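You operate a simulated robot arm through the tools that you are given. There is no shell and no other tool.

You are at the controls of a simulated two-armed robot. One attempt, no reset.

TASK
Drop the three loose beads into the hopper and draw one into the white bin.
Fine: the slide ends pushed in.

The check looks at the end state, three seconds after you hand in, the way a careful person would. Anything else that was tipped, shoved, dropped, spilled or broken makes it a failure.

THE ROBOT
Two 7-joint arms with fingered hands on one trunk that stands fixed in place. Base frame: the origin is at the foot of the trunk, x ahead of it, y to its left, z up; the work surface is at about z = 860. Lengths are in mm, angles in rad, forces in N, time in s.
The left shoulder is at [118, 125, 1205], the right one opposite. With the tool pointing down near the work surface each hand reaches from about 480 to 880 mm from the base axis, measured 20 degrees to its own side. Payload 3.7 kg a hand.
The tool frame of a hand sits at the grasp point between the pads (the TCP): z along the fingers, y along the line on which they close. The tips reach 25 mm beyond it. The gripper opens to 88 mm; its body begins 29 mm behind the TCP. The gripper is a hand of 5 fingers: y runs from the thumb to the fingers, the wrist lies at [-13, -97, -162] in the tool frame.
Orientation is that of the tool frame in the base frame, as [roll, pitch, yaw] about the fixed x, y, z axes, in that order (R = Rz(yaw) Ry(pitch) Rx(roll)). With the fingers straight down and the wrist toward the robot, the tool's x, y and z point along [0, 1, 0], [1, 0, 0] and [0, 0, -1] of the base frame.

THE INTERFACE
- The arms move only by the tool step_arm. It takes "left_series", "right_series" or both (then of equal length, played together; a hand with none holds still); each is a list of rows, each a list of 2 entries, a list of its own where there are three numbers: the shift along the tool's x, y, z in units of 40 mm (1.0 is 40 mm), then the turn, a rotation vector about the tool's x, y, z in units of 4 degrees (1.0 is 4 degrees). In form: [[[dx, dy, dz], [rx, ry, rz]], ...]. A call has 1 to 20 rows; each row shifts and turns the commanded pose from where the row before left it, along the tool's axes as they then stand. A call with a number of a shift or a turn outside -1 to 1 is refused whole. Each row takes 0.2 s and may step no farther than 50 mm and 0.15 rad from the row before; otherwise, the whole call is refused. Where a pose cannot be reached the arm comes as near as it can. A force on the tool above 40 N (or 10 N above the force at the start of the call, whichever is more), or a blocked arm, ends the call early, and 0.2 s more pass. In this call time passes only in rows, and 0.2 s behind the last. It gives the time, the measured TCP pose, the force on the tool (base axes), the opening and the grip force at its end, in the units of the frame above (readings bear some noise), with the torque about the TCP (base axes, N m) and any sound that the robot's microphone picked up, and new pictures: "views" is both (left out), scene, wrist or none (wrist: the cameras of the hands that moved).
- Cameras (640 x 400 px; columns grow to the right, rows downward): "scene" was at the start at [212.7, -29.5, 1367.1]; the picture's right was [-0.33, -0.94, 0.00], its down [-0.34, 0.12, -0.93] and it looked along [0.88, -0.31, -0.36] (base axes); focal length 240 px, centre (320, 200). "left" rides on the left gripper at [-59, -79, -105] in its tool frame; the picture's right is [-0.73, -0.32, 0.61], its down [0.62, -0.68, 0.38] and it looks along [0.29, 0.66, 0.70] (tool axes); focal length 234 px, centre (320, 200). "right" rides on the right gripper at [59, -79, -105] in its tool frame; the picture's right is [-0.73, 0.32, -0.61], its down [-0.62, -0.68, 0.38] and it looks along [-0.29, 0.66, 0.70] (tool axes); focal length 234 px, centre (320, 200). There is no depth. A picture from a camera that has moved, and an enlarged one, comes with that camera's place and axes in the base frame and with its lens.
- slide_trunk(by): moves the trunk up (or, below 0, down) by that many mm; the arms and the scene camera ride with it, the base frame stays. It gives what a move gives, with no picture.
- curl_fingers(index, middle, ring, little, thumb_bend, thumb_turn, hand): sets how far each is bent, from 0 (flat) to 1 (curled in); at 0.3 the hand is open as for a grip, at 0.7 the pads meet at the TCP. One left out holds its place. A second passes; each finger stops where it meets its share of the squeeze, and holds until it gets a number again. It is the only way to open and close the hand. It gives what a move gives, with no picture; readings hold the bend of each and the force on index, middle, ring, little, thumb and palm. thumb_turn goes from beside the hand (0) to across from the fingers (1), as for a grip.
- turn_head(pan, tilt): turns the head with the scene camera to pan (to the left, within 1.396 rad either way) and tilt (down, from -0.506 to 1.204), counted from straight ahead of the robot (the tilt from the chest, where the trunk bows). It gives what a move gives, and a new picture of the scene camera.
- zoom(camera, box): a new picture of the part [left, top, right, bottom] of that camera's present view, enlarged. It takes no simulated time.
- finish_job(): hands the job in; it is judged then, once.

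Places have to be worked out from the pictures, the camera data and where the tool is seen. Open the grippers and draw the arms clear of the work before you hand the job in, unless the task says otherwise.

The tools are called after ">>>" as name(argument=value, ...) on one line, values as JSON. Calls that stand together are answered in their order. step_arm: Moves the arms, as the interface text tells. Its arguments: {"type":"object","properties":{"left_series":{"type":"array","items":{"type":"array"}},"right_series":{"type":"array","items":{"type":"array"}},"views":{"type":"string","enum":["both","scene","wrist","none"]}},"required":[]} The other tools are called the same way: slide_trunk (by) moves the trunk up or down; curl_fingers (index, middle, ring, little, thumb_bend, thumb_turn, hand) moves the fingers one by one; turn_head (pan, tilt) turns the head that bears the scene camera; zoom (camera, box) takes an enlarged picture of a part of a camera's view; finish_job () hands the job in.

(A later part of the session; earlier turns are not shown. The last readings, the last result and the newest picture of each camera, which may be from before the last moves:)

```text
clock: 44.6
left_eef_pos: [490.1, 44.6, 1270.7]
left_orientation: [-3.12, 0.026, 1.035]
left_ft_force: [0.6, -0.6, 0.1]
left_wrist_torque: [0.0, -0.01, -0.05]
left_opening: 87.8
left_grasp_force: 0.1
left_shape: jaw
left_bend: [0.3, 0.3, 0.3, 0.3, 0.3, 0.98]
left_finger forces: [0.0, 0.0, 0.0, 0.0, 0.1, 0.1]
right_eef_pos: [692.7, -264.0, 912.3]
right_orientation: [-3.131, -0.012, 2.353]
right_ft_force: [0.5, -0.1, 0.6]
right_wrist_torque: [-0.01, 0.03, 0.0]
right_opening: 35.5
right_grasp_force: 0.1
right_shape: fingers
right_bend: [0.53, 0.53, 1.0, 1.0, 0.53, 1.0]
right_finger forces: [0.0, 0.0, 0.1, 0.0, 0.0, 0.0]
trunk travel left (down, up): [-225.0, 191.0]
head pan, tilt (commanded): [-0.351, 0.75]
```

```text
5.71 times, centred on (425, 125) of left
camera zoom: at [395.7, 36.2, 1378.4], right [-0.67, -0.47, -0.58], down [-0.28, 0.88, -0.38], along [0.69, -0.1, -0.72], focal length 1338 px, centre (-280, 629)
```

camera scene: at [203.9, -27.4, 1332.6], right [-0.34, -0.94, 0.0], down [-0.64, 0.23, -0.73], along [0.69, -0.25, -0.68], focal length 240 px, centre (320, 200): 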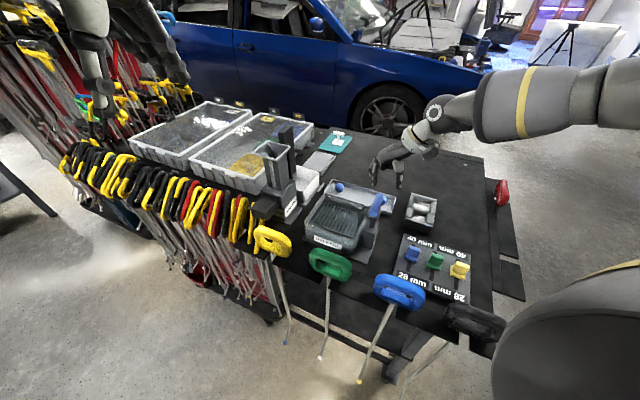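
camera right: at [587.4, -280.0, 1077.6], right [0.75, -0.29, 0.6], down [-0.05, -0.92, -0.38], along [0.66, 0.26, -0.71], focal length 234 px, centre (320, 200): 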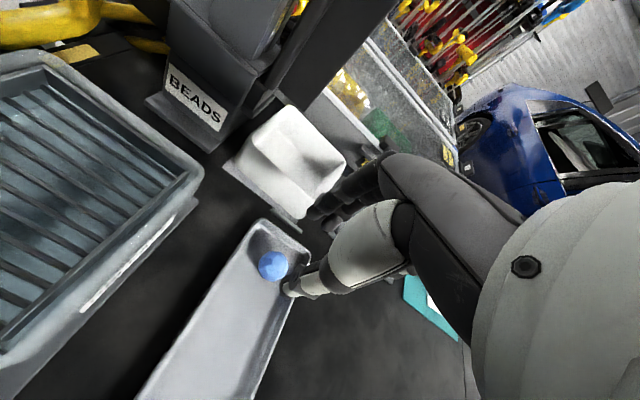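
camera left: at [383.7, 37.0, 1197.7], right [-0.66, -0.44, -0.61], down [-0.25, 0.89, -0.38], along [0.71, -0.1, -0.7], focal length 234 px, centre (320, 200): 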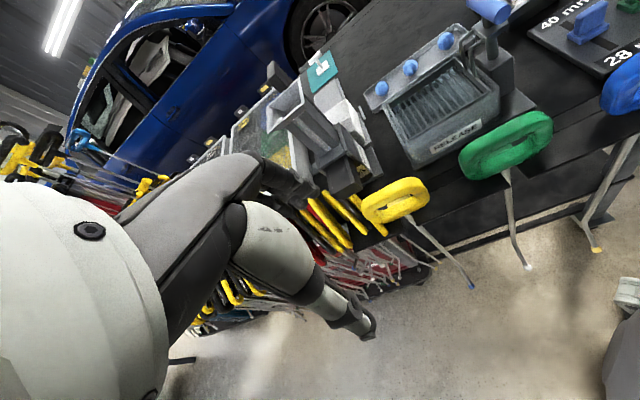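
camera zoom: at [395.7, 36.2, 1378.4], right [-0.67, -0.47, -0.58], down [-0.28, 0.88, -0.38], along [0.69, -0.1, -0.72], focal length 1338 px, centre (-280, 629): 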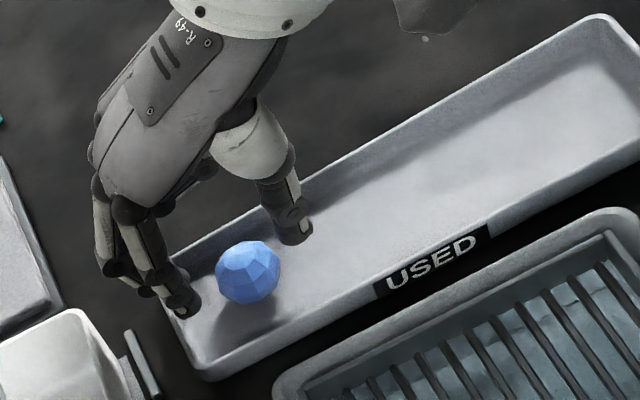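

Clear alignment; index/middle will stay just above the end-wall rim. Descending the last 8 mm to TCP ≈ 904 and closing.

>>> step_arm(right_series=[[[0, 0, 0.1], [0, 0, 0]], [[0, 0, 0.11], [0, 0, 0]]], views="none")

>>> zoom(camera="scene", box=[310, 155, 370, 200])

>>> zoom(camera="right", box=[240, 170, 360, 300])

```text
clock: 45.2
left_eef_pos: [490.0, 44.5, 1270.4]
left_orientation: [-3.121, 0.024, 1.034]
left_ft_force: [-0.3, 0.2, 0.0]
left_wrist_torque: [0.03, -0.02, -0.01]
left_opening: 87.7
left_grasp_force: 0.0
left_shape: jaw
left_bend: [0.3, 0.3, 0.3, 0.3, 0.3, 0.98]
left_finger forces: [0.1, 0.1, 0.0, 0.0, 0.0, 0.1]
right_eef_pos: [693.4, -264.4, 905.5]
right_orientation: [-3.132, -0.01, 2.352]
right_ft_force: [0.7, 0.0, 0.1]
right_wrist_torque: [0.03, -0.01, -0.01]
right_opening: 35.4
right_grasp_force: 0.1
right_shape: fingers
right_bend: [0.53, 0.53, 1.0, 1.0, 0.53, 1.0]
right_finger forces: [0.0, 0.0, 0.1, 0.1, 0.1, 0.0]
trunk travel left (down, up): [-225.0, 191.0]
head pan, tilt (commanded): [-0.351, 0.75]
```

```text
8.89 times, centred on (340, 178) of scene
camera zoom: at [203.2, -27.2, 1332.7], right [-0.34, -0.94, 0.0], down [-0.64, 0.23, -0.73], along [0.69, -0.25, -0.68], focal length 2135 px, centre (142, 400)
```

zoom: 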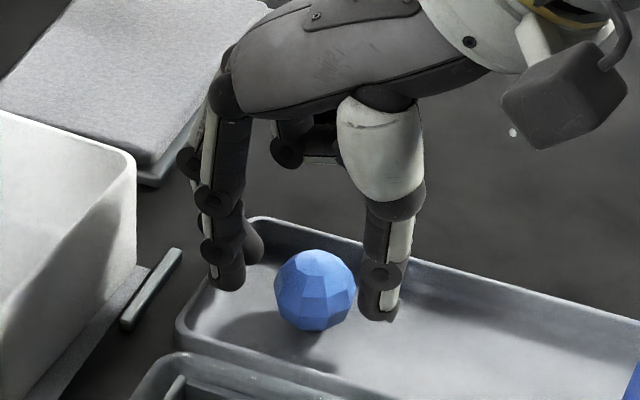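

```text
3.08 times, centred on (300, 235) of right
camera zoom: at [597.0, -277.8, 1011.8], right [0.75, -0.29, 0.6], down [-0.05, -0.92, -0.38], along [0.66, 0.26, -0.71], focal length 720 px, centre (382, 92)
```

zoom: 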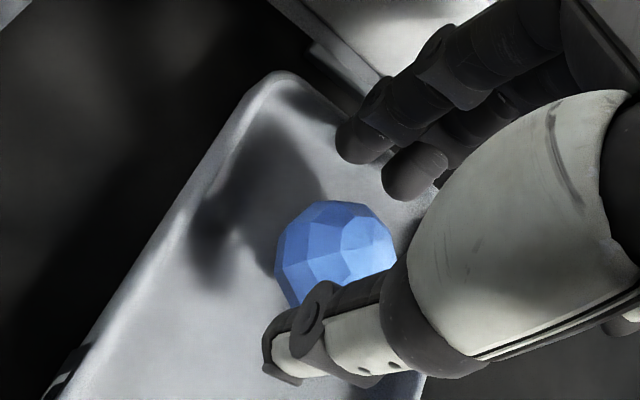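

>>> curl_fingers(hand="right", index=0.72, middle=0.7, thumb_bend=0.7)

>>> zoom(camera="scene", box=[310, 155, 370, 200])

>>> zoom(camera="right", box=[240, 170, 360, 300])

```text
clock: 46.2
left_eef_pos: [489.6, 43.9, 1271.1]
left_orientation: [-3.122, 0.025, 1.032]
left_ft_force: [0.8, -0.1, 0.0]
left_wrist_torque: [-0.01, 0.01, 0.02]
left_opening: 87.7
left_grasp_force: 0.1
left_shape: jaw
left_bend: [0.3, 0.3, 0.3, 0.3, 0.3, 0.98]
left_finger forces: [0.0, 0.1, 0.0, 0.0, 0.1, 0.1]
right_eef_pos: [692.5, -262.3, 905.8]
right_orientation: [-3.131, -0.011, 2.354]
right_ft_force: [-0.2, 0.1, 1.8]
right_wrist_torque: [0.02, 0.01, 0.0]
right_opening: 14.7
right_grasp_force: 8.0
right_shape: fingers
right_bend: [0.71, 0.65, 1.0, 1.0, 0.6, 1.0]
right_finger forces: [4.1, 4.2, 0.1, 0.0, 7.5, 0.1]
trunk travel left (down, up): [-225.0, 191.0]
head pan, tilt (commanded): [-0.351, 0.75]
```

```text
8.89 times, centred on (340, 178) of scene
camera zoom: at [203.1, -27.1, 1332.8], right [-0.34, -0.94, 0.0], down [-0.64, 0.23, -0.73], along [0.69, -0.25, -0.68], focal length 2135 px, centre (142, 400)
```

zoom: 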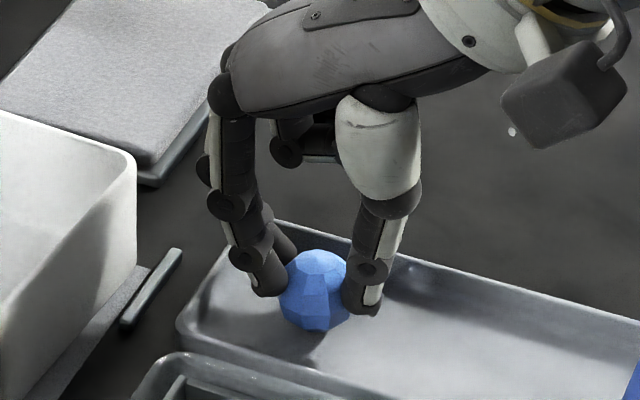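

```text
3.08 times, centred on (300, 235) of right
camera zoom: at [597.0, -277.6, 1012.1], right [0.75, -0.29, 0.6], down [-0.05, -0.92, -0.38], along [0.66, 0.26, -0.71], focal length 720 px, centre (382, 92)
```

zoom: 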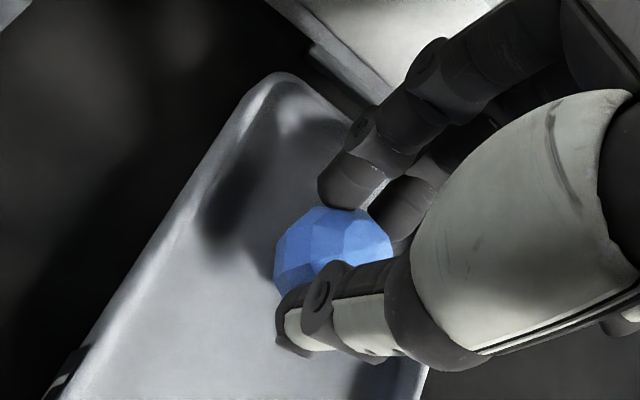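

Forces are balanced (4.1/4.2/7.5 N). Lifting very slowly to test the hold.

>>> step_arm(right_series=[[[0, 0, -0.1], [0, 0, 0]], [[0, 0, -0.1], [0, 0, 0]], [[0, 0, -0.15], [0, 0, 0]]], views="none")

>>> zoom(camera="scene", box=[310, 155, 370, 200])

>>> zoom(camera="left", box=[390, 90, 460, 160])

```text
clock: 47.0
left_eef_pos: [490.2, 44.1, 1270.9]
left_orientation: [-3.121, 0.023, 1.035]
left_ft_force: [0.1, 0.9, -0.5]
left_wrist_torque: [0.0, -0.02, 0.02]
left_opening: 87.5
left_grasp_force: 0.0
left_shape: jaw
left_bend: [0.3, 0.3, 0.3, 0.3, 0.3, 0.98]
left_finger forces: [0.0, 0.0, 0.0, 0.1, 0.0, 0.0]
right_eef_pos: [693.1, -264.1, 921.8]
right_orientation: [-3.131, -0.011, 2.354]
right_ft_force: [0.3, 0.2, 0.3]
right_wrist_torque: [0.02, 0.05, 0.0]
right_opening: 14.9
right_grasp_force: 7.4
right_shape: fingers
right_bend: [0.71, 0.65, 1.0, 1.0, 0.6, 1.0]
right_finger forces: [3.8, 3.7, 0.1, 0.1, 7.3, 0.1]
trunk travel left (down, up): [-225.0, 191.0]
head pan, tilt (commanded): [-0.351, 0.75]
```

```text
8.89 times, centred on (340, 178) of scene
camera zoom: at [203.0, -27.2, 1332.8], right [-0.34, -0.94, 0.0], down [-0.64, 0.23, -0.73], along [0.69, -0.25, -0.68], focal length 2135 px, centre (142, 400)
```

zoom: 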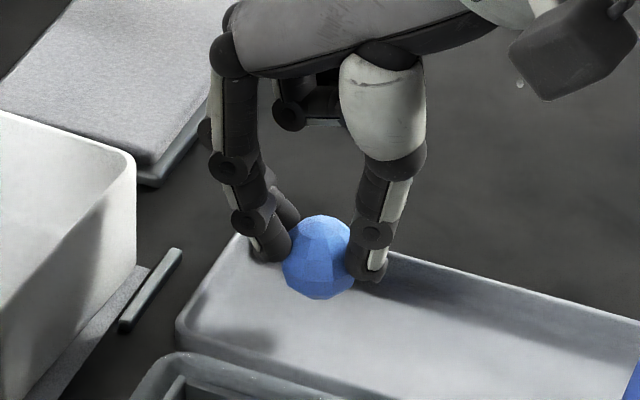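

```text
5.71 times, centred on (425, 125) of left
camera zoom: at [395.3, 36.1, 1378.6], right [-0.67, -0.46, -0.58], down [-0.28, 0.88, -0.38], along [0.69, -0.1, -0.72], focal length 1338 px, centre (-280, 629)
```

zoom: 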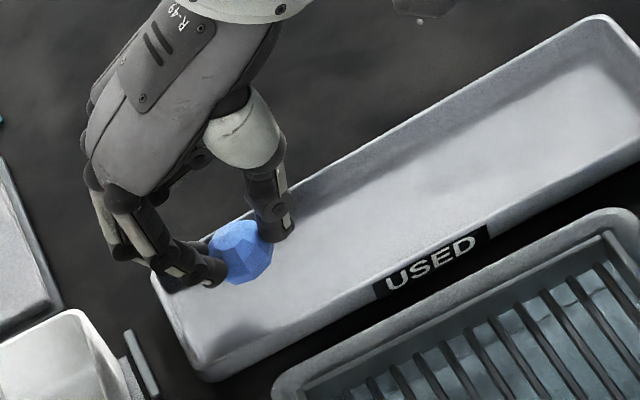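

Bead 1 is up and held. Raising gently and moving to the hopper.

>>> step_arm(right_series=[[[0, 0, -0.4], [0, 0, 0]], [[0, 0, -0.6], [0, 0, 0]], [[0, 0, -0.75], [0, 0, 0]], [[0, 0, -0.8], [0, 0, 0]], [[0, 0, -0.8], [0, 0, 0]], [[0, 0, -0.8], [0, 0, 0]], [[0, 0, -0.75], [0, 0, 0]], [[0, 0, -0.5], [0, 0, 0]], [[0, 0, -0.3], [0, 0, 0]], [[0.3, 0.23, 0], [0, 0, 0]], [[0.5, 0.375, 0], [0, 0, 0]], [[0.55, 0.41, 0], [0, 0, 0]], [[0.55, 0.41, 0], [0, 0, 0]], [[0.55, 0.41, 0], [0, 0, 0]], [[0.5, 0.375, 0], [0, 0, 0]], [[0.4, 0.3, 0], [0, 0, 0]], [[0.3, 0.22, 0], [0, 0, 0]], [[0, 0, 0], [0, 0, 0]]], views="wrist")

>>> zoom(camera="right", box=[220, 140, 380, 320])

>>> zoom(camera="scene", box=[250, 70, 320, 170])

```text
clock: 50.9
left_eef_pos: [489.8, 44.2, 1270.0]
left_orientation: [-3.121, 0.025, 1.034]
left_ft_force: [0.1, -0.1, -1.0]
left_wrist_torque: [0.02, 0.0, -0.01]
left_opening: 87.6
left_grasp_force: 0.0
left_shape: jaw
left_bend: [0.3, 0.3, 0.3, 0.3, 0.3, 0.98]
left_finger forces: [0.0, 0.0, 0.1, 0.0, 0.0, 0.0]
right_eef_pos: [669.6, -84.0, 1147.4]
right_orientation: [-3.131, -0.01, 2.353]
right_ft_force: [-0.1, 0.0, -0.5]
right_wrist_torque: [-0.01, -0.01, -0.02]
right_opening: 14.4
right_grasp_force: 6.9
right_shape: fingers
right_bend: [0.71, 0.65, 1.0, 1.0, 0.6, 1.0]
right_finger forces: [3.3, 3.6, 0.1, 0.1, 6.6, 0.0]
trunk travel left (down, up): [-225.0, 191.0]
head pan, tilt (commanded): [-0.351, 0.75]
camera right: at [573.9, -97.2, 1253.3], right [0.75, -0.29, 0.6], down [-0.05, -0.92, -0.38], along [0.66, 0.26, -0.71], focal length 234 px, centre (320, 200)
```

right: 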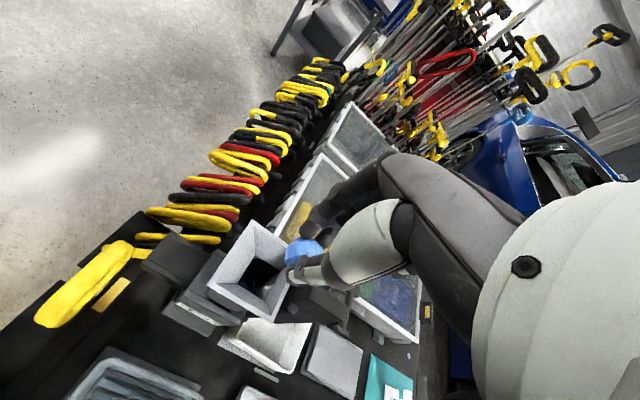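

```text
2.22 times, centred on (300, 230) of right
camera zoom: at [573.9, -97.2, 1253.3], right [0.75, -0.29, 0.6], down [-0.05, -0.92, -0.38], along [0.66, 0.26, -0.71], focal length 520 px, centre (364, 133)
```

zoom: 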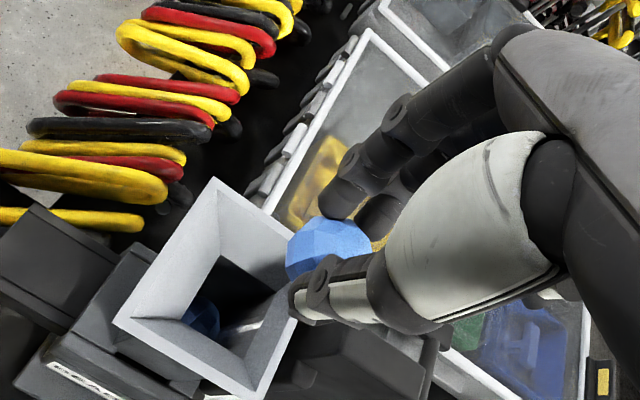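

```text
4.00 times, centred on (285, 120) of scene
camera zoom: at [203.1, -27.0, 1332.8], right [-0.34, -0.94, 0.0], down [-0.64, 0.23, -0.73], along [0.69, -0.25, -0.68], focal length 961 px, centre (460, 520)
```

zoom: 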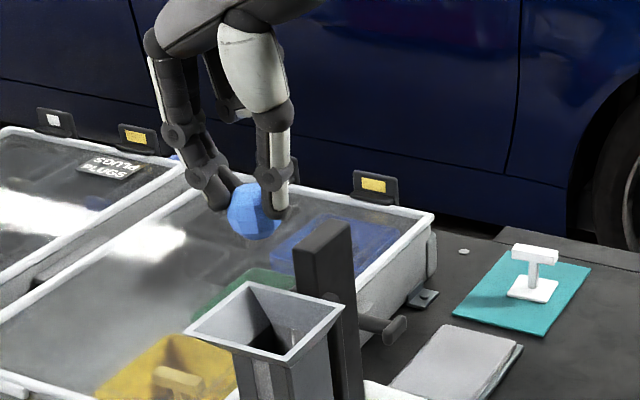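

Bead sits right above the hopper centre. Lowering ~44 mm and releasing.

>>> step_arm(right_series=[[[0, 0, 0.3], [0, 0, 0]], [[0, 0, 0.4], [0, 0, 0]], [[0, 0, 0.4], [0, 0, 0]], [[0, 0, 0], [0, 0, 0]]], views="none")

>>> zoom(camera="right", box=[220, 140, 380, 320])

>>> zoom(camera="scene", box=[250, 90, 320, 170])

>>> zoom(camera="left", box=[340, 100, 440, 200])

```text
clock: 51.9
left_eef_pos: [490.1, 44.7, 1270.3]
left_orientation: [-3.122, 0.025, 1.033]
left_ft_force: [-0.6, 0.9, -0.3]
left_wrist_torque: [-0.02, 0.02, -0.03]
left_opening: 87.7
left_grasp_force: 0.1
left_shape: jaw
left_bend: [0.3, 0.3, 0.3, 0.3, 0.3, 0.98]
left_finger forces: [0.0, 0.1, 0.0, 0.0, 0.1, 0.0]
right_eef_pos: [670.3, -83.5, 1102.1]
right_orientation: [-3.131, -0.011, 2.351]
right_ft_force: [-0.1, 0.8, 0.4]
right_wrist_torque: [0.0, -0.03, 0.01]
right_opening: 14.5
right_grasp_force: 6.2
right_shape: fingers
right_bend: [0.71, 0.65, 1.0, 1.0, 0.6, 1.0]
right_finger forces: [3.5, 3.5, 0.0, 0.0, 6.4, 0.0]
trunk travel left (down, up): [-225.0, 191.0]
head pan, tilt (commanded): [-0.351, 0.75]
```

```text
2.22 times, centred on (300, 230) of right
camera zoom: at [573.8, -97.4, 1208.7], right [0.75, -0.29, 0.6], down [-0.05, -0.92, -0.38], along [0.66, 0.26, -0.71], focal length 520 px, centre (364, 133)
```

zoom: 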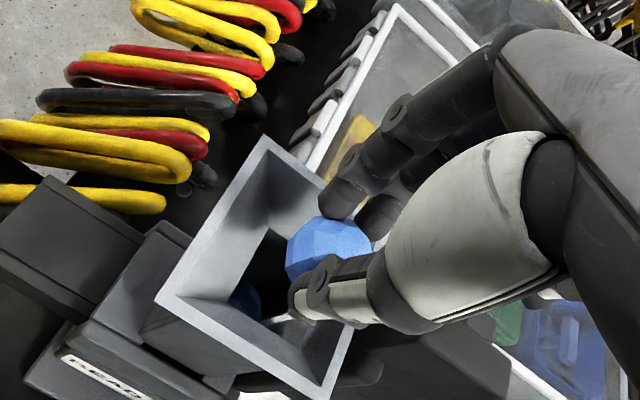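

```text
5.00 times, centred on (285, 130) of scene
camera zoom: at [203.0, -27.1, 1332.8], right [-0.34, -0.94, 0.0], down [-0.64, 0.23, -0.73], along [0.69, -0.25, -0.68], focal length 1201 px, centre (495, 550)
```

zoom: 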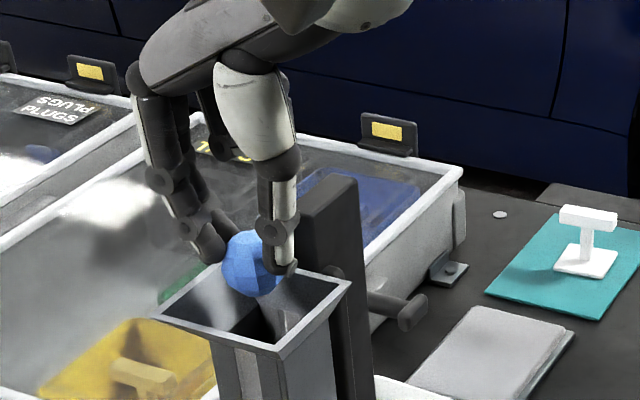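

```text
4.00 times, centred on (390, 150) of left
camera zoom: at [395.2, 36.1, 1378.6], right [-0.67, -0.46, -0.58], down [-0.28, 0.88, -0.39], along [0.69, -0.1, -0.72], focal length 937 px, centre (40, 400)
```

zoom: 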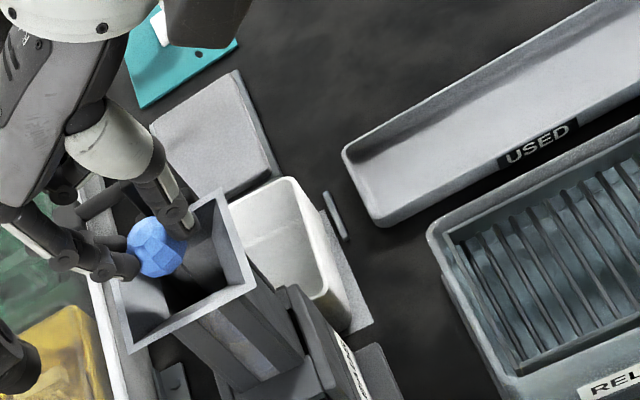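

Centred over the funnel. Releasing bead 1.

>>> curl_fingers(hand="right", index=0.5, middle=0.5, thumb_bend=0.5)

>>> zoom(camera="right", box=[220, 140, 380, 320])

>>> step_arm(right_series=[[[0, 0, -0.7], [0, 0, 0]], [[0, 0, -0.9], [0, 0, 0]], [[0, 0, -0.9], [0, 0, 0]]], views="none")

>>> zoom(camera="right", box=[170, 200, 330, 400])

>>> zoom(camera="left", box=[340, 100, 440, 220])

>>> zoom(camera="scene", box=[240, 110, 330, 220])

```text
clock: 52.9
left_eef_pos: [490.3, 45.4, 1269.3]
left_orientation: [-3.121, 0.025, 1.035]
left_ft_force: [1.2, 0.4, -0.7]
left_wrist_torque: [-0.02, -0.04, 0.01]
left_opening: 87.5
left_grasp_force: 0.1
left_shape: jaw
left_bend: [0.3, 0.3, 0.3, 0.3, 0.3, 0.98]
left_finger forces: [0.0, 0.1, 0.0, 0.0, 0.1, 0.0]
right_eef_pos: [669.3, -82.7, 1102.8]
right_orientation: [-3.131, -0.01, 2.353]
right_ft_force: [0.4, 0.7, -0.5]
right_wrist_torque: [0.04, 0.02, 0.01]
right_opening: 40.9
right_grasp_force: 0.0
right_shape: fingers
right_bend: [0.5, 0.5, 1.0, 1.0, 0.5, 1.0]
right_finger forces: [0.0, 0.0, 0.1, 0.1, 0.0, 0.1]
trunk travel left (down, up): [-225.0, 191.0]
head pan, tilt (commanded): [-0.351, 0.75]
```

```text
2.22 times, centred on (300, 230) of right
camera zoom: at [574.1, -97.5, 1208.7], right [0.75, -0.29, 0.6], down [-0.05, -0.92, -0.38], along [0.66, 0.26, -0.71], focal length 520 px, centre (364, 133)
```

zoom: 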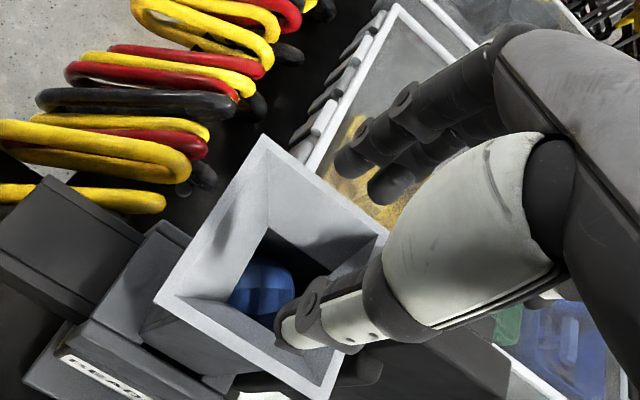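

```text
clock: 53.6
left_eef_pos: [490.0, 43.9, 1271.4]
left_orientation: [-3.122, 0.026, 1.034]
left_ft_force: [-1.2, 0.0, -0.6]
left_wrist_torque: [0.03, -0.01, -0.03]
left_opening: 87.6
left_grasp_force: 0.1
left_shape: jaw
left_bend: [0.3, 0.3, 0.3, 0.3, 0.3, 0.98]
left_finger forces: [0.1, 0.0, 0.0, 0.0, 0.0, 0.0]
right_eef_pos: [672.8, -84.7, 1206.3]
right_orientation: [-3.133, -0.011, 2.354]
right_ft_force: [0.7, -0.4, -0.4]
right_wrist_torque: [-0.03, -0.02, 0.0]
right_opening: 40.6
right_grasp_force: 0.0
right_shape: fingers
right_bend: [0.5, 0.5, 1.0, 1.0, 0.5, 1.0]
right_finger forces: [0.0, 0.0, 0.0, 0.0, 0.1, 0.1]
trunk travel left (down, up): [-225.0, 191.0]
head pan, tilt (commanded): [-0.351, 0.75]
```

```text
2.00 times, centred on (250, 300) of right
camera zoom: at [576.8, -98.0, 1312.1], right [0.75, -0.29, 0.6], down [-0.05, -0.92, -0.38], along [0.66, 0.26, -0.71], focal length 468 px, centre (460, 0)
```

zoom: 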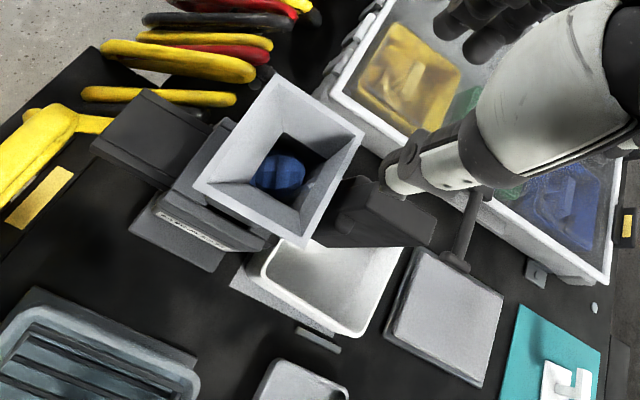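

```text
3.33 times, centred on (390, 160) of left
camera zoom: at [394.9, 36.2, 1378.7], right [-0.67, -0.46, -0.58], down [-0.28, 0.88, -0.39], along [0.69, -0.1, -0.72], focal length 781 px, centre (87, 333)
```

zoom: 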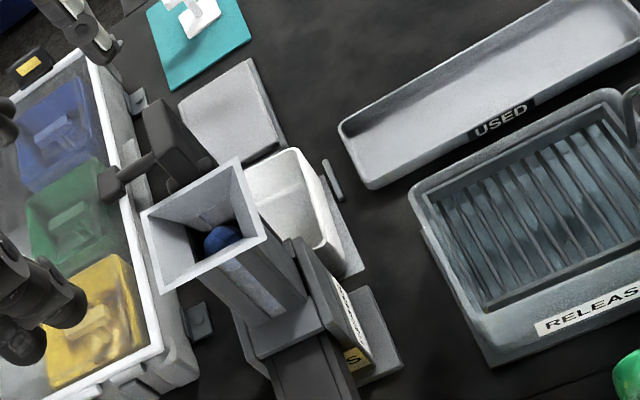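

```text
3.64 times, centred on (285, 165) of scene
camera zoom: at [202.7, -27.1, 1332.9], right [-0.34, -0.94, 0.0], down [-0.64, 0.23, -0.73], along [0.69, -0.25, -0.68], focal length 873 px, centre (447, 327)
```

zoom: 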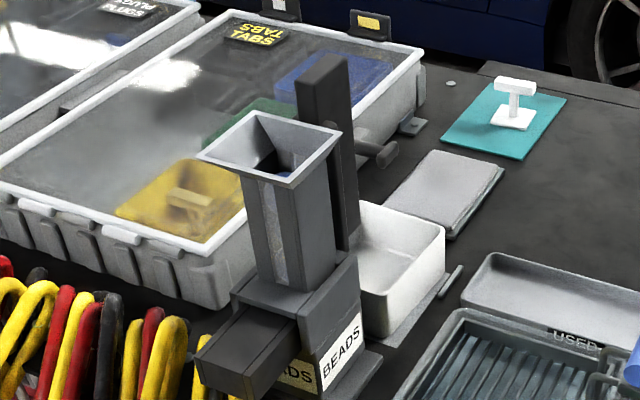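

All three beads are in the chute and the bin is empty. Next the slide: I'll move the right hand to the side for an unobstructed look at the paddle from its camera.

>>> step_arm(right_series=[[[-0.653, -0.875, 0.1], [0, 0, 0]], [[-0.653, -0.875, 0.2], [0, 0, 0]], [[-0.653, -0.875, 0.28], [0, 0, 0]], [[-0.653, -0.875, 0.28], [0, 0, 0]], [[-0.653, -0.875, 0.28], [0, 0, 0]], [[0, 0, 0], [0, 0, 0]]], views="wrist")

>>> zoom(camera="right", box=[190, 20, 330, 200])

>>> zoom(camera="scene", box=[275, 115, 325, 195])

>>> zoom(camera="left", box=[350, 100, 430, 190])

```text
clock: 55.0
left_eef_pos: [490.1, 44.8, 1270.0]
left_orientation: [-3.121, 0.027, 1.034]
left_ft_force: [0.3, 0.2, -0.3]
left_wrist_torque: [-0.02, -0.03, 0.0]
left_opening: 87.9
left_grasp_force: 0.0
left_shape: jaw
left_bend: [0.3, 0.3, 0.3, 0.3, 0.3, 0.98]
left_finger forces: [0.0, 0.1, 0.0, 0.1, 0.0, 0.0]
right_eef_pos: [642.9, -297.1, 1160.8]
right_orientation: [-3.13, -0.011, 2.353]
right_ft_force: [0.2, -0.1, 0.2]
right_wrist_torque: [-0.01, -0.01, -0.02]
right_opening: 41.1
right_grasp_force: 0.1
right_shape: fingers
right_bend: [0.5, 0.5, 1.0, 1.0, 0.5, 1.0]
right_finger forces: [0.0, 0.0, 0.0, 0.1, 0.0, 0.1]
trunk travel left (down, up): [-225.0, 191.0]
head pan, tilt (commanded): [-0.351, 0.75]
camera right: at [546.5, -310.8, 1266.9], right [0.75, -0.29, 0.6], down [-0.05, -0.92, -0.38], along [0.66, 0.26, -0.71], focal length 234 px, centre (320, 200)
```

right: 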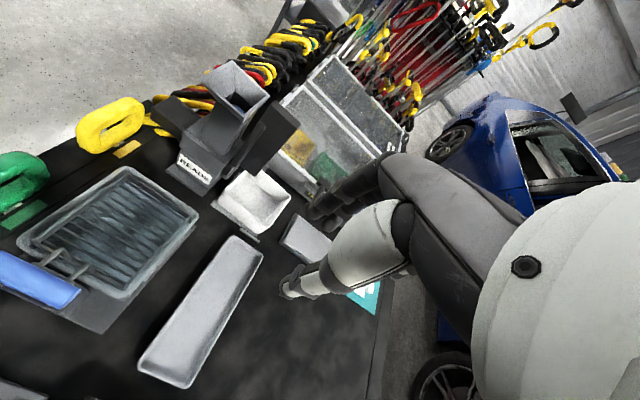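

```text
2.22 times, centred on (260, 110) of right
camera zoom: at [546.5, -310.8, 1266.9], right [0.75, -0.29, 0.6], down [-0.05, -0.92, -0.38], along [0.66, 0.26, -0.71], focal length 520 px, centre (453, 400)
```

zoom: 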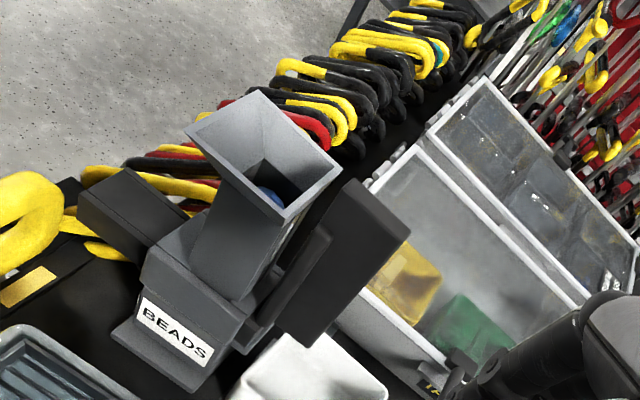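

```text
5.00 times, centred on (300, 155) of scene
camera zoom: at [203.3, -26.6, 1332.7], right [-0.34, -0.94, 0.0], down [-0.64, 0.23, -0.73], along [0.69, -0.25, -0.68], focal length 1201 px, centre (420, 425)
```

zoom: 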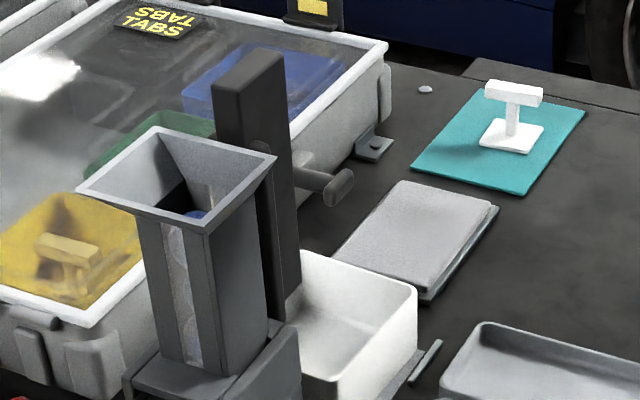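

```text
4.44 times, centred on (390, 145) of left
camera zoom: at [395.6, 36.6, 1378.4], right [-0.67, -0.47, -0.58], down [-0.28, 0.88, -0.39], along [0.69, -0.1, -0.72], focal length 1041 px, centre (9, 444)
```

zoom: 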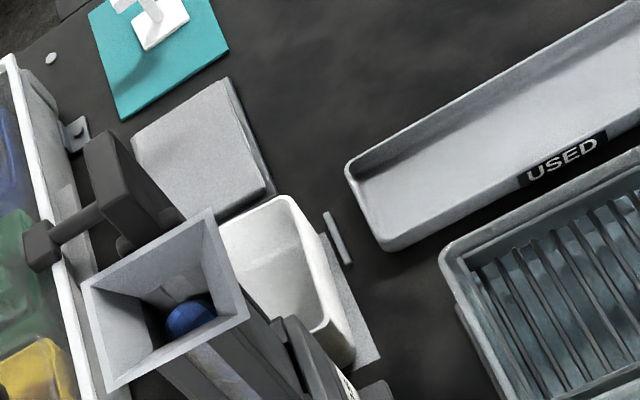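

Through the chute window the three beads are stacked. I'll zoom in on the paddle itself to get its dimensions.

>>> zoom(camera="right", box=[235, 90, 305, 180])

>>> zoom(camera="scene", box=[287, 120, 312, 160])

>>> zoom(camera="left", box=[350, 115, 400, 165])

>>> zoom(camera="scene", box=[280, 150, 325, 215])

```text
4.44 times, centred on (270, 135) of right
camera zoom: at [546.5, -310.8, 1266.9], right [0.75, -0.29, 0.6], down [-0.05, -0.92, -0.38], along [0.66, 0.26, -0.71], focal length 1041 px, centre (542, 489)
```

zoom: 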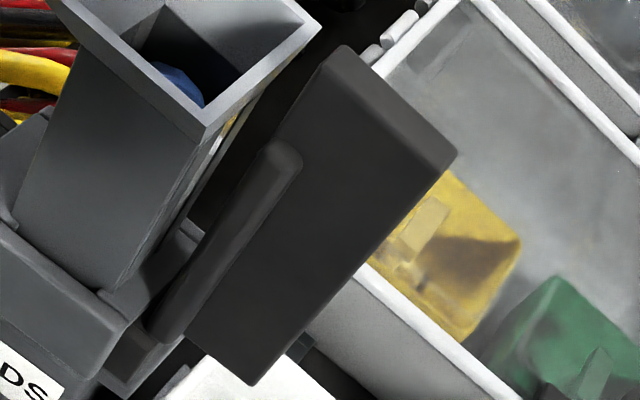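

```text
10.00 times, centred on (300, 140) of scene
camera zoom: at [203.3, -26.6, 1332.7], right [-0.34, -0.94, 0.0], down [-0.64, 0.23, -0.73], along [0.69, -0.25, -0.68], focal length 2402 px, centre (525, 800)
```

zoom: 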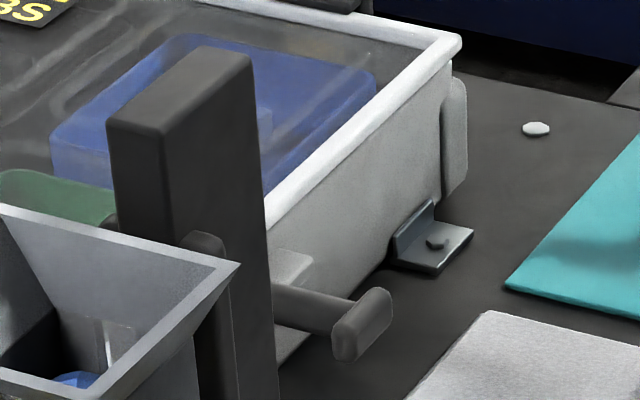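

```text
8.00 times, centred on (375, 140) of left
camera zoom: at [395.6, 36.6, 1378.4], right [-0.67, -0.47, -0.58], down [-0.28, 0.88, -0.39], along [0.69, -0.1, -0.72], focal length 1873 px, centre (-120, 680)
```

zoom: 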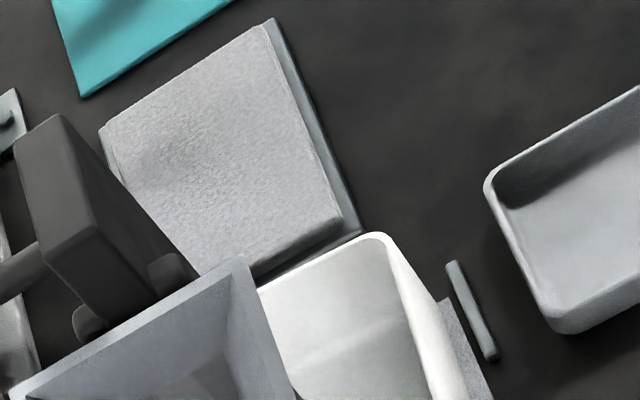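

```text
6.15 times, centred on (302, 182) of scene
camera zoom: at [203.3, -26.6, 1332.7], right [-0.34, -0.94, 0.0], down [-0.64, 0.23, -0.73], along [0.69, -0.25, -0.68], focal length 1478 px, centre (428, 308)
```

zoom: 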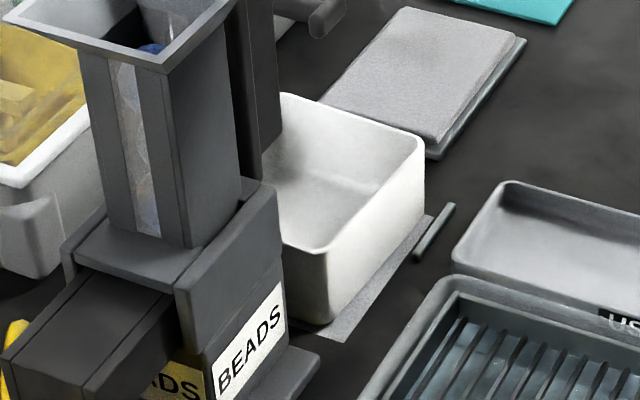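

The paddle is a vertical plate, ~40 mm (along d) × 14 mm (along l), top centre at about (710,-128.4,1077), with short cheeks (top ~1050) at its hopper-side edge. I'll bring the hand over it with the same yaw so thumb and fingers straddle its broad faces, and hover first.

>>> step_arm(right_series=[[[0.32, 0.842, 0], [0, 0, 0]], [[0.32, 0.842, 0], [0, 0, 0]], [[0.32, 0.842, 0], [0, 0, 0]], [[0.32, 0.842, 0], [0, 0, 0]], [[0.33, 0.842, 0], [0, 0, 0]], [[0, 0, 0.6], [0, 0, 0]], [[0, 0, 0.4], [0, 0, 0]], [[0, 0, 0], [0, 0, 0]]], views="wrist")

>>> zoom(camera="right", box=[220, 150, 400, 330])

>>> zoom(camera="scene", box=[260, 80, 330, 150])

>>> zoom(camera="left", box=[320, 80, 430, 190])

```text
clock: 56.9
left_eef_pos: [489.7, 42.9, 1270.2]
left_orientation: [-3.121, 0.025, 1.033]
left_ft_force: [0.5, 0.0, -0.2]
left_wrist_torque: [0.02, 0.01, 0.04]
left_opening: 87.7
left_grasp_force: 0.0
left_shape: jaw
left_bend: [0.3, 0.3, 0.3, 0.3, 0.3, 0.98]
left_finger forces: [0.0, 0.1, 0.0, 0.0, 0.1, 0.1]
right_eef_pos: [711.8, -133.2, 1117.6]
right_orientation: [-3.131, -0.01, 2.353]
right_ft_force: [-0.5, 0.1, 0.2]
right_wrist_torque: [0.03, -0.03, 0.02]
right_opening: 41.5
right_grasp_force: 0.1
right_shape: fingers
right_bend: [0.5, 0.5, 1.0, 1.0, 0.5, 1.0]
right_finger forces: [0.1, 0.1, 0.0, 0.0, 0.0, 0.0]
trunk travel left (down, up): [-225.0, 191.0]
head pan, tilt (commanded): [-0.351, 0.75]
camera right: at [615.8, -148.3, 1222.5], right [0.75, -0.29, 0.6], down [-0.05, -0.92, -0.38], along [0.66, 0.26, -0.71], focal length 234 px, centre (320, 200)
```

right: 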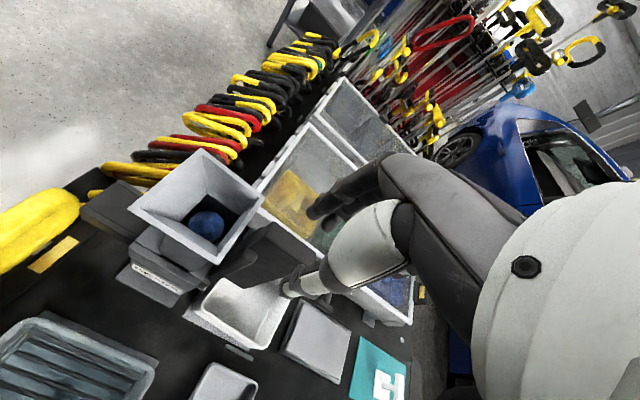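

```text
2.22 times, centred on (310, 240) of right
camera zoom: at [615.8, -148.3, 1222.5], right [0.75, -0.29, 0.6], down [-0.05, -0.92, -0.38], along [0.66, 0.26, -0.71], focal length 520 px, centre (342, 111)
```

zoom: 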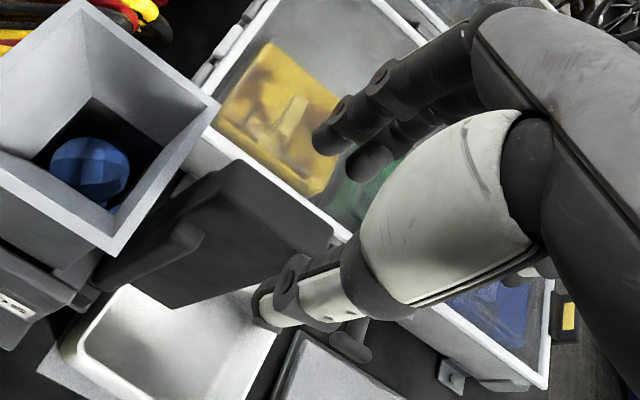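

```text
5.71 times, centred on (295, 115) of scene
camera zoom: at [203.0, -27.3, 1332.8], right [-0.34, -0.94, 0.0], down [-0.64, 0.23, -0.73], along [0.69, -0.25, -0.68], focal length 1372 px, centre (463, 686)
```

zoom: 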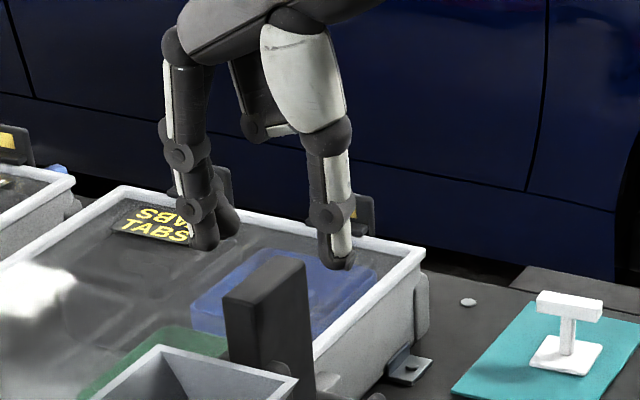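

```text
3.64 times, centred on (375, 135) of left
camera zoom: at [395.2, 35.9, 1378.6], right [-0.67, -0.46, -0.58], down [-0.28, 0.88, -0.38], along [0.69, -0.09, -0.72], focal length 852 px, centre (120, 436)
```

zoom: 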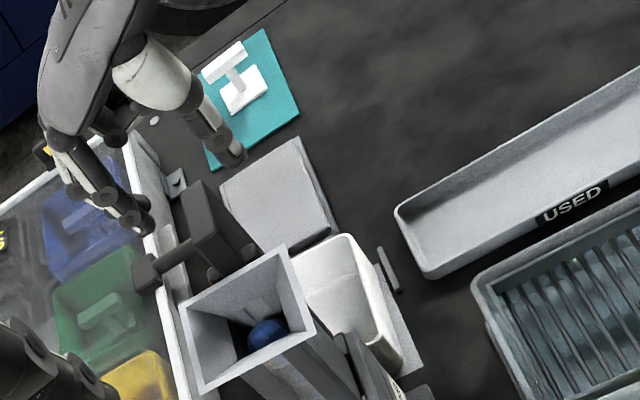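

The plate lies between thumb and fingers. I'll shift ~5 mm along +d and lower 30 mm, then check again.

>>> step_arm(right_series=[[[-0.083, 0.1, 0], [0, 0, 0]], [[0, 0, 0.4], [0, 0, 0]], [[0, 0, 0.35], [0, 0, 0]], [[0, 0, 0], [0, 0, 0]]], views="none")

>>> zoom(camera="right", box=[220, 150, 400, 330])

>>> zoom(camera="scene", box=[260, 90, 330, 160])

>>> zoom(camera="left", box=[320, 90, 410, 180])

```text
clock: 57.9
left_eef_pos: [489.6, 43.9, 1269.6]
left_orientation: [-3.12, 0.024, 1.035]
left_ft_force: [-0.3, -0.3, -0.3]
left_wrist_torque: [0.0, 0.0, -0.01]
left_opening: 87.6
left_grasp_force: 0.0
left_shape: jaw
left_bend: [0.3, 0.3, 0.3, 0.3, 0.3, 0.98]
left_finger forces: [0.0, 0.0, 0.0, 0.0, 0.0, 0.1]
right_eef_pos: [717.2, -133.2, 1086.2]
right_orientation: [-3.132, -0.009, 2.352]
right_ft_force: [-0.7, 0.0, -0.2]
right_wrist_torque: [0.02, 0.04, 0.04]
right_opening: 41.3
right_grasp_force: 0.0
right_shape: fingers
right_bend: [0.5, 0.5, 1.0, 1.0, 0.5, 1.0]
right_finger forces: [0.1, 0.1, 0.0, 0.0, 0.0, 0.0]
trunk travel left (down, up): [-225.0, 191.0]
head pan, tilt (commanded): [-0.351, 0.75]
```

```text
2.22 times, centred on (310, 240) of right
camera zoom: at [622.4, -147.2, 1194.1], right [0.75, -0.29, 0.6], down [-0.05, -0.92, -0.38], along [0.66, 0.26, -0.71], focal length 520 px, centre (342, 111)
```

zoom: 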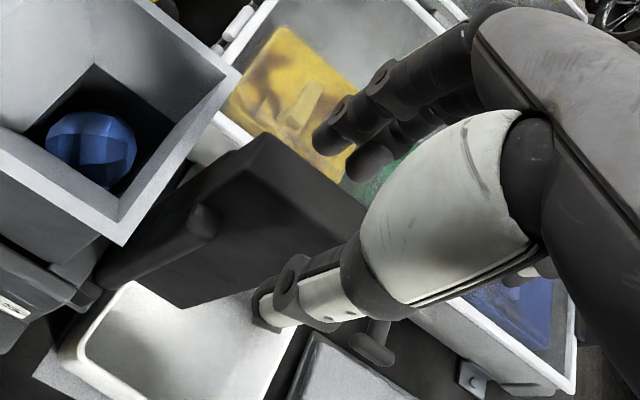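

```text
5.71 times, centred on (295, 125) of scene
camera zoom: at [203.1, -27.1, 1332.8], right [-0.34, -0.94, 0.0], down [-0.64, 0.23, -0.73], along [0.69, -0.25, -0.68], focal length 1372 px, centre (463, 629)
```

zoom: 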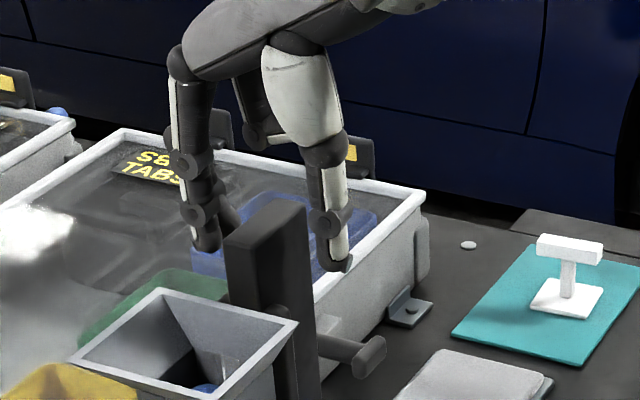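

```text
4.44 times, centred on (365, 135) of left
camera zoom: at [395.3, 36.1, 1378.6], right [-0.67, -0.46, -0.58], down [-0.28, 0.88, -0.38], along [0.69, -0.1, -0.72], focal length 1041 px, centre (120, 489)
```

zoom: 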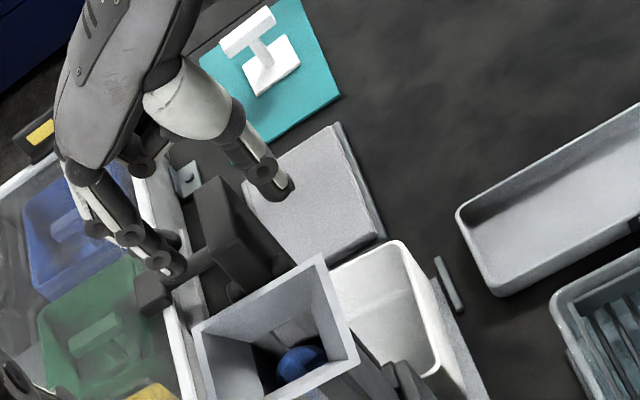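

Straddling looks good and clear of the cheeks. Lowering 17 mm more, then closing gently on the plate.

>>> step_arm(right_series=[[[0, 0, 0.22], [0, 0, 0]], [[0, 0, 0.2], [0, 0, 0]], [[0, 0, 0], [0, 0, 0]]], views="none")

>>> curl_fingers(hand="right", index=0.72, middle=0.72, thumb_bend=0.72)

>>> zoom(camera="right", box=[220, 150, 400, 330])

>>> zoom(camera="scene", box=[240, 90, 330, 220])

>>> zoom(camera="left", box=[320, 90, 430, 220])

```text
clock: 58.6
left_eef_pos: [489.8, 44.6, 1271.5]
left_orientation: [-3.121, 0.025, 1.035]
left_ft_force: [0.6, -0.2, 0.2]
left_wrist_torque: [0.02, 0.0, -0.01]
left_opening: 87.6
left_grasp_force: 0.1
left_shape: jaw
left_bend: [0.3, 0.3, 0.3, 0.3, 0.3, 0.98]
left_finger forces: [0.1, 0.0, 0.0, 0.1, 0.1, 0.0]
right_eef_pos: [717.0, -134.2, 1071.3]
right_orientation: [-3.132, -0.011, 2.354]
right_ft_force: [-0.1, 0.4, 0.2]
right_wrist_torque: [0.02, 0.0, 0.0]
right_opening: 41.2
right_grasp_force: 0.2
right_shape: fingers
right_bend: [0.5, 0.5, 1.0, 1.0, 0.5, 1.0]
right_finger forces: [0.0, 0.1, 0.1, 0.0, 0.0, 0.0]
trunk travel left (down, up): [-225.0, 191.0]
head pan, tilt (commanded): [-0.351, 0.75]
```

```text
clock: 59.6
left_eef_pos: [490.4, 45.2, 1270.5]
left_orientation: [-3.122, 0.025, 1.032]
left_ft_force: [0.4, 0.1, 0.3]
left_wrist_torque: [0.02, 0.02, 0.0]
left_opening: 87.7
left_grasp_force: 0.1
left_shape: jaw
left_bend: [0.3, 0.3, 0.3, 0.3, 0.3, 0.98]
left_finger forces: [0.1, 0.0, 0.0, 0.0, 0.1, 0.0]
right_eef_pos: [717.7, -133.0, 1070.5]
right_orientation: [-3.13, -0.01, 2.351]
right_ft_force: [0.0, 0.5, -3.3]
right_wrist_torque: [-0.01, 0.01, -0.01]
right_opening: 7.6
right_grasp_force: 6.5
right_shape: fingers
right_bend: [0.71, 0.67, 1.0, 1.0, 0.64, 1.0]
right_finger forces: [3.5, 3.3, 0.0, 0.1, 6.7, 0.0]
trunk travel left (down, up): [-225.0, 191.0]
head pan, tilt (commanded): [-0.351, 0.75]
```

```text
2.22 times, centred on (310, 240) of right
camera zoom: at [621.9, -147.0, 1177.5], right [0.75, -0.29, 0.6], down [-0.05, -0.92, -0.38], along [0.66, 0.26, -0.71], focal length 520 px, centre (342, 111)
```

zoom: 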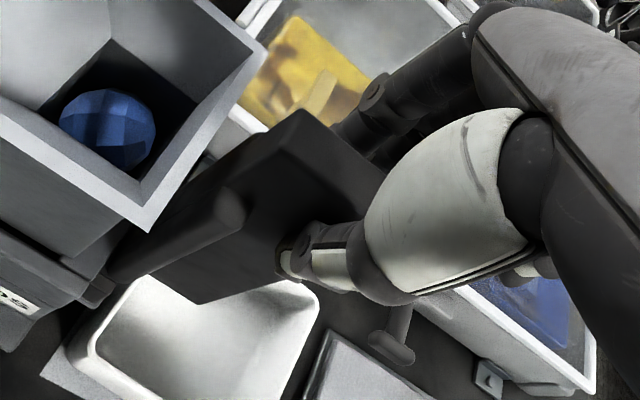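

```text
3.08 times, centred on (285, 155) of scene
camera zoom: at [203.6, -27.2, 1332.6], right [-0.34, -0.94, 0.0], down [-0.64, 0.23, -0.73], along [0.69, -0.25, -0.68], focal length 739 px, centre (428, 338)
```

zoom: 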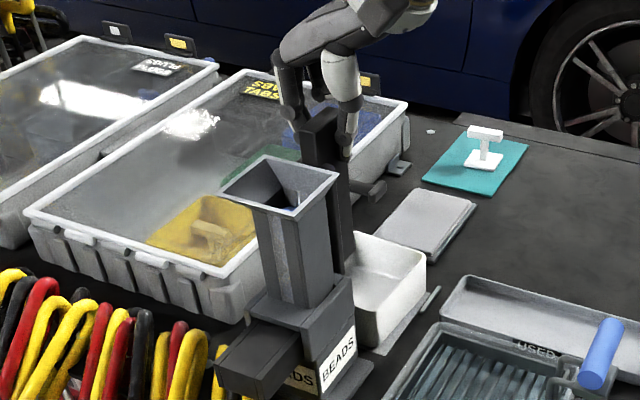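

```text
3.08 times, centred on (375, 155) of left
camera zoom: at [395.9, 36.1, 1378.3], right [-0.67, -0.46, -0.58], down [-0.28, 0.88, -0.38], along [0.69, -0.1, -0.72], focal length 720 px, centre (151, 338)
```

zoom: 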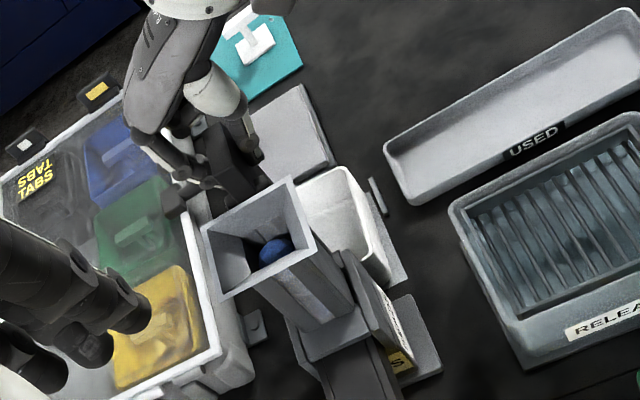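

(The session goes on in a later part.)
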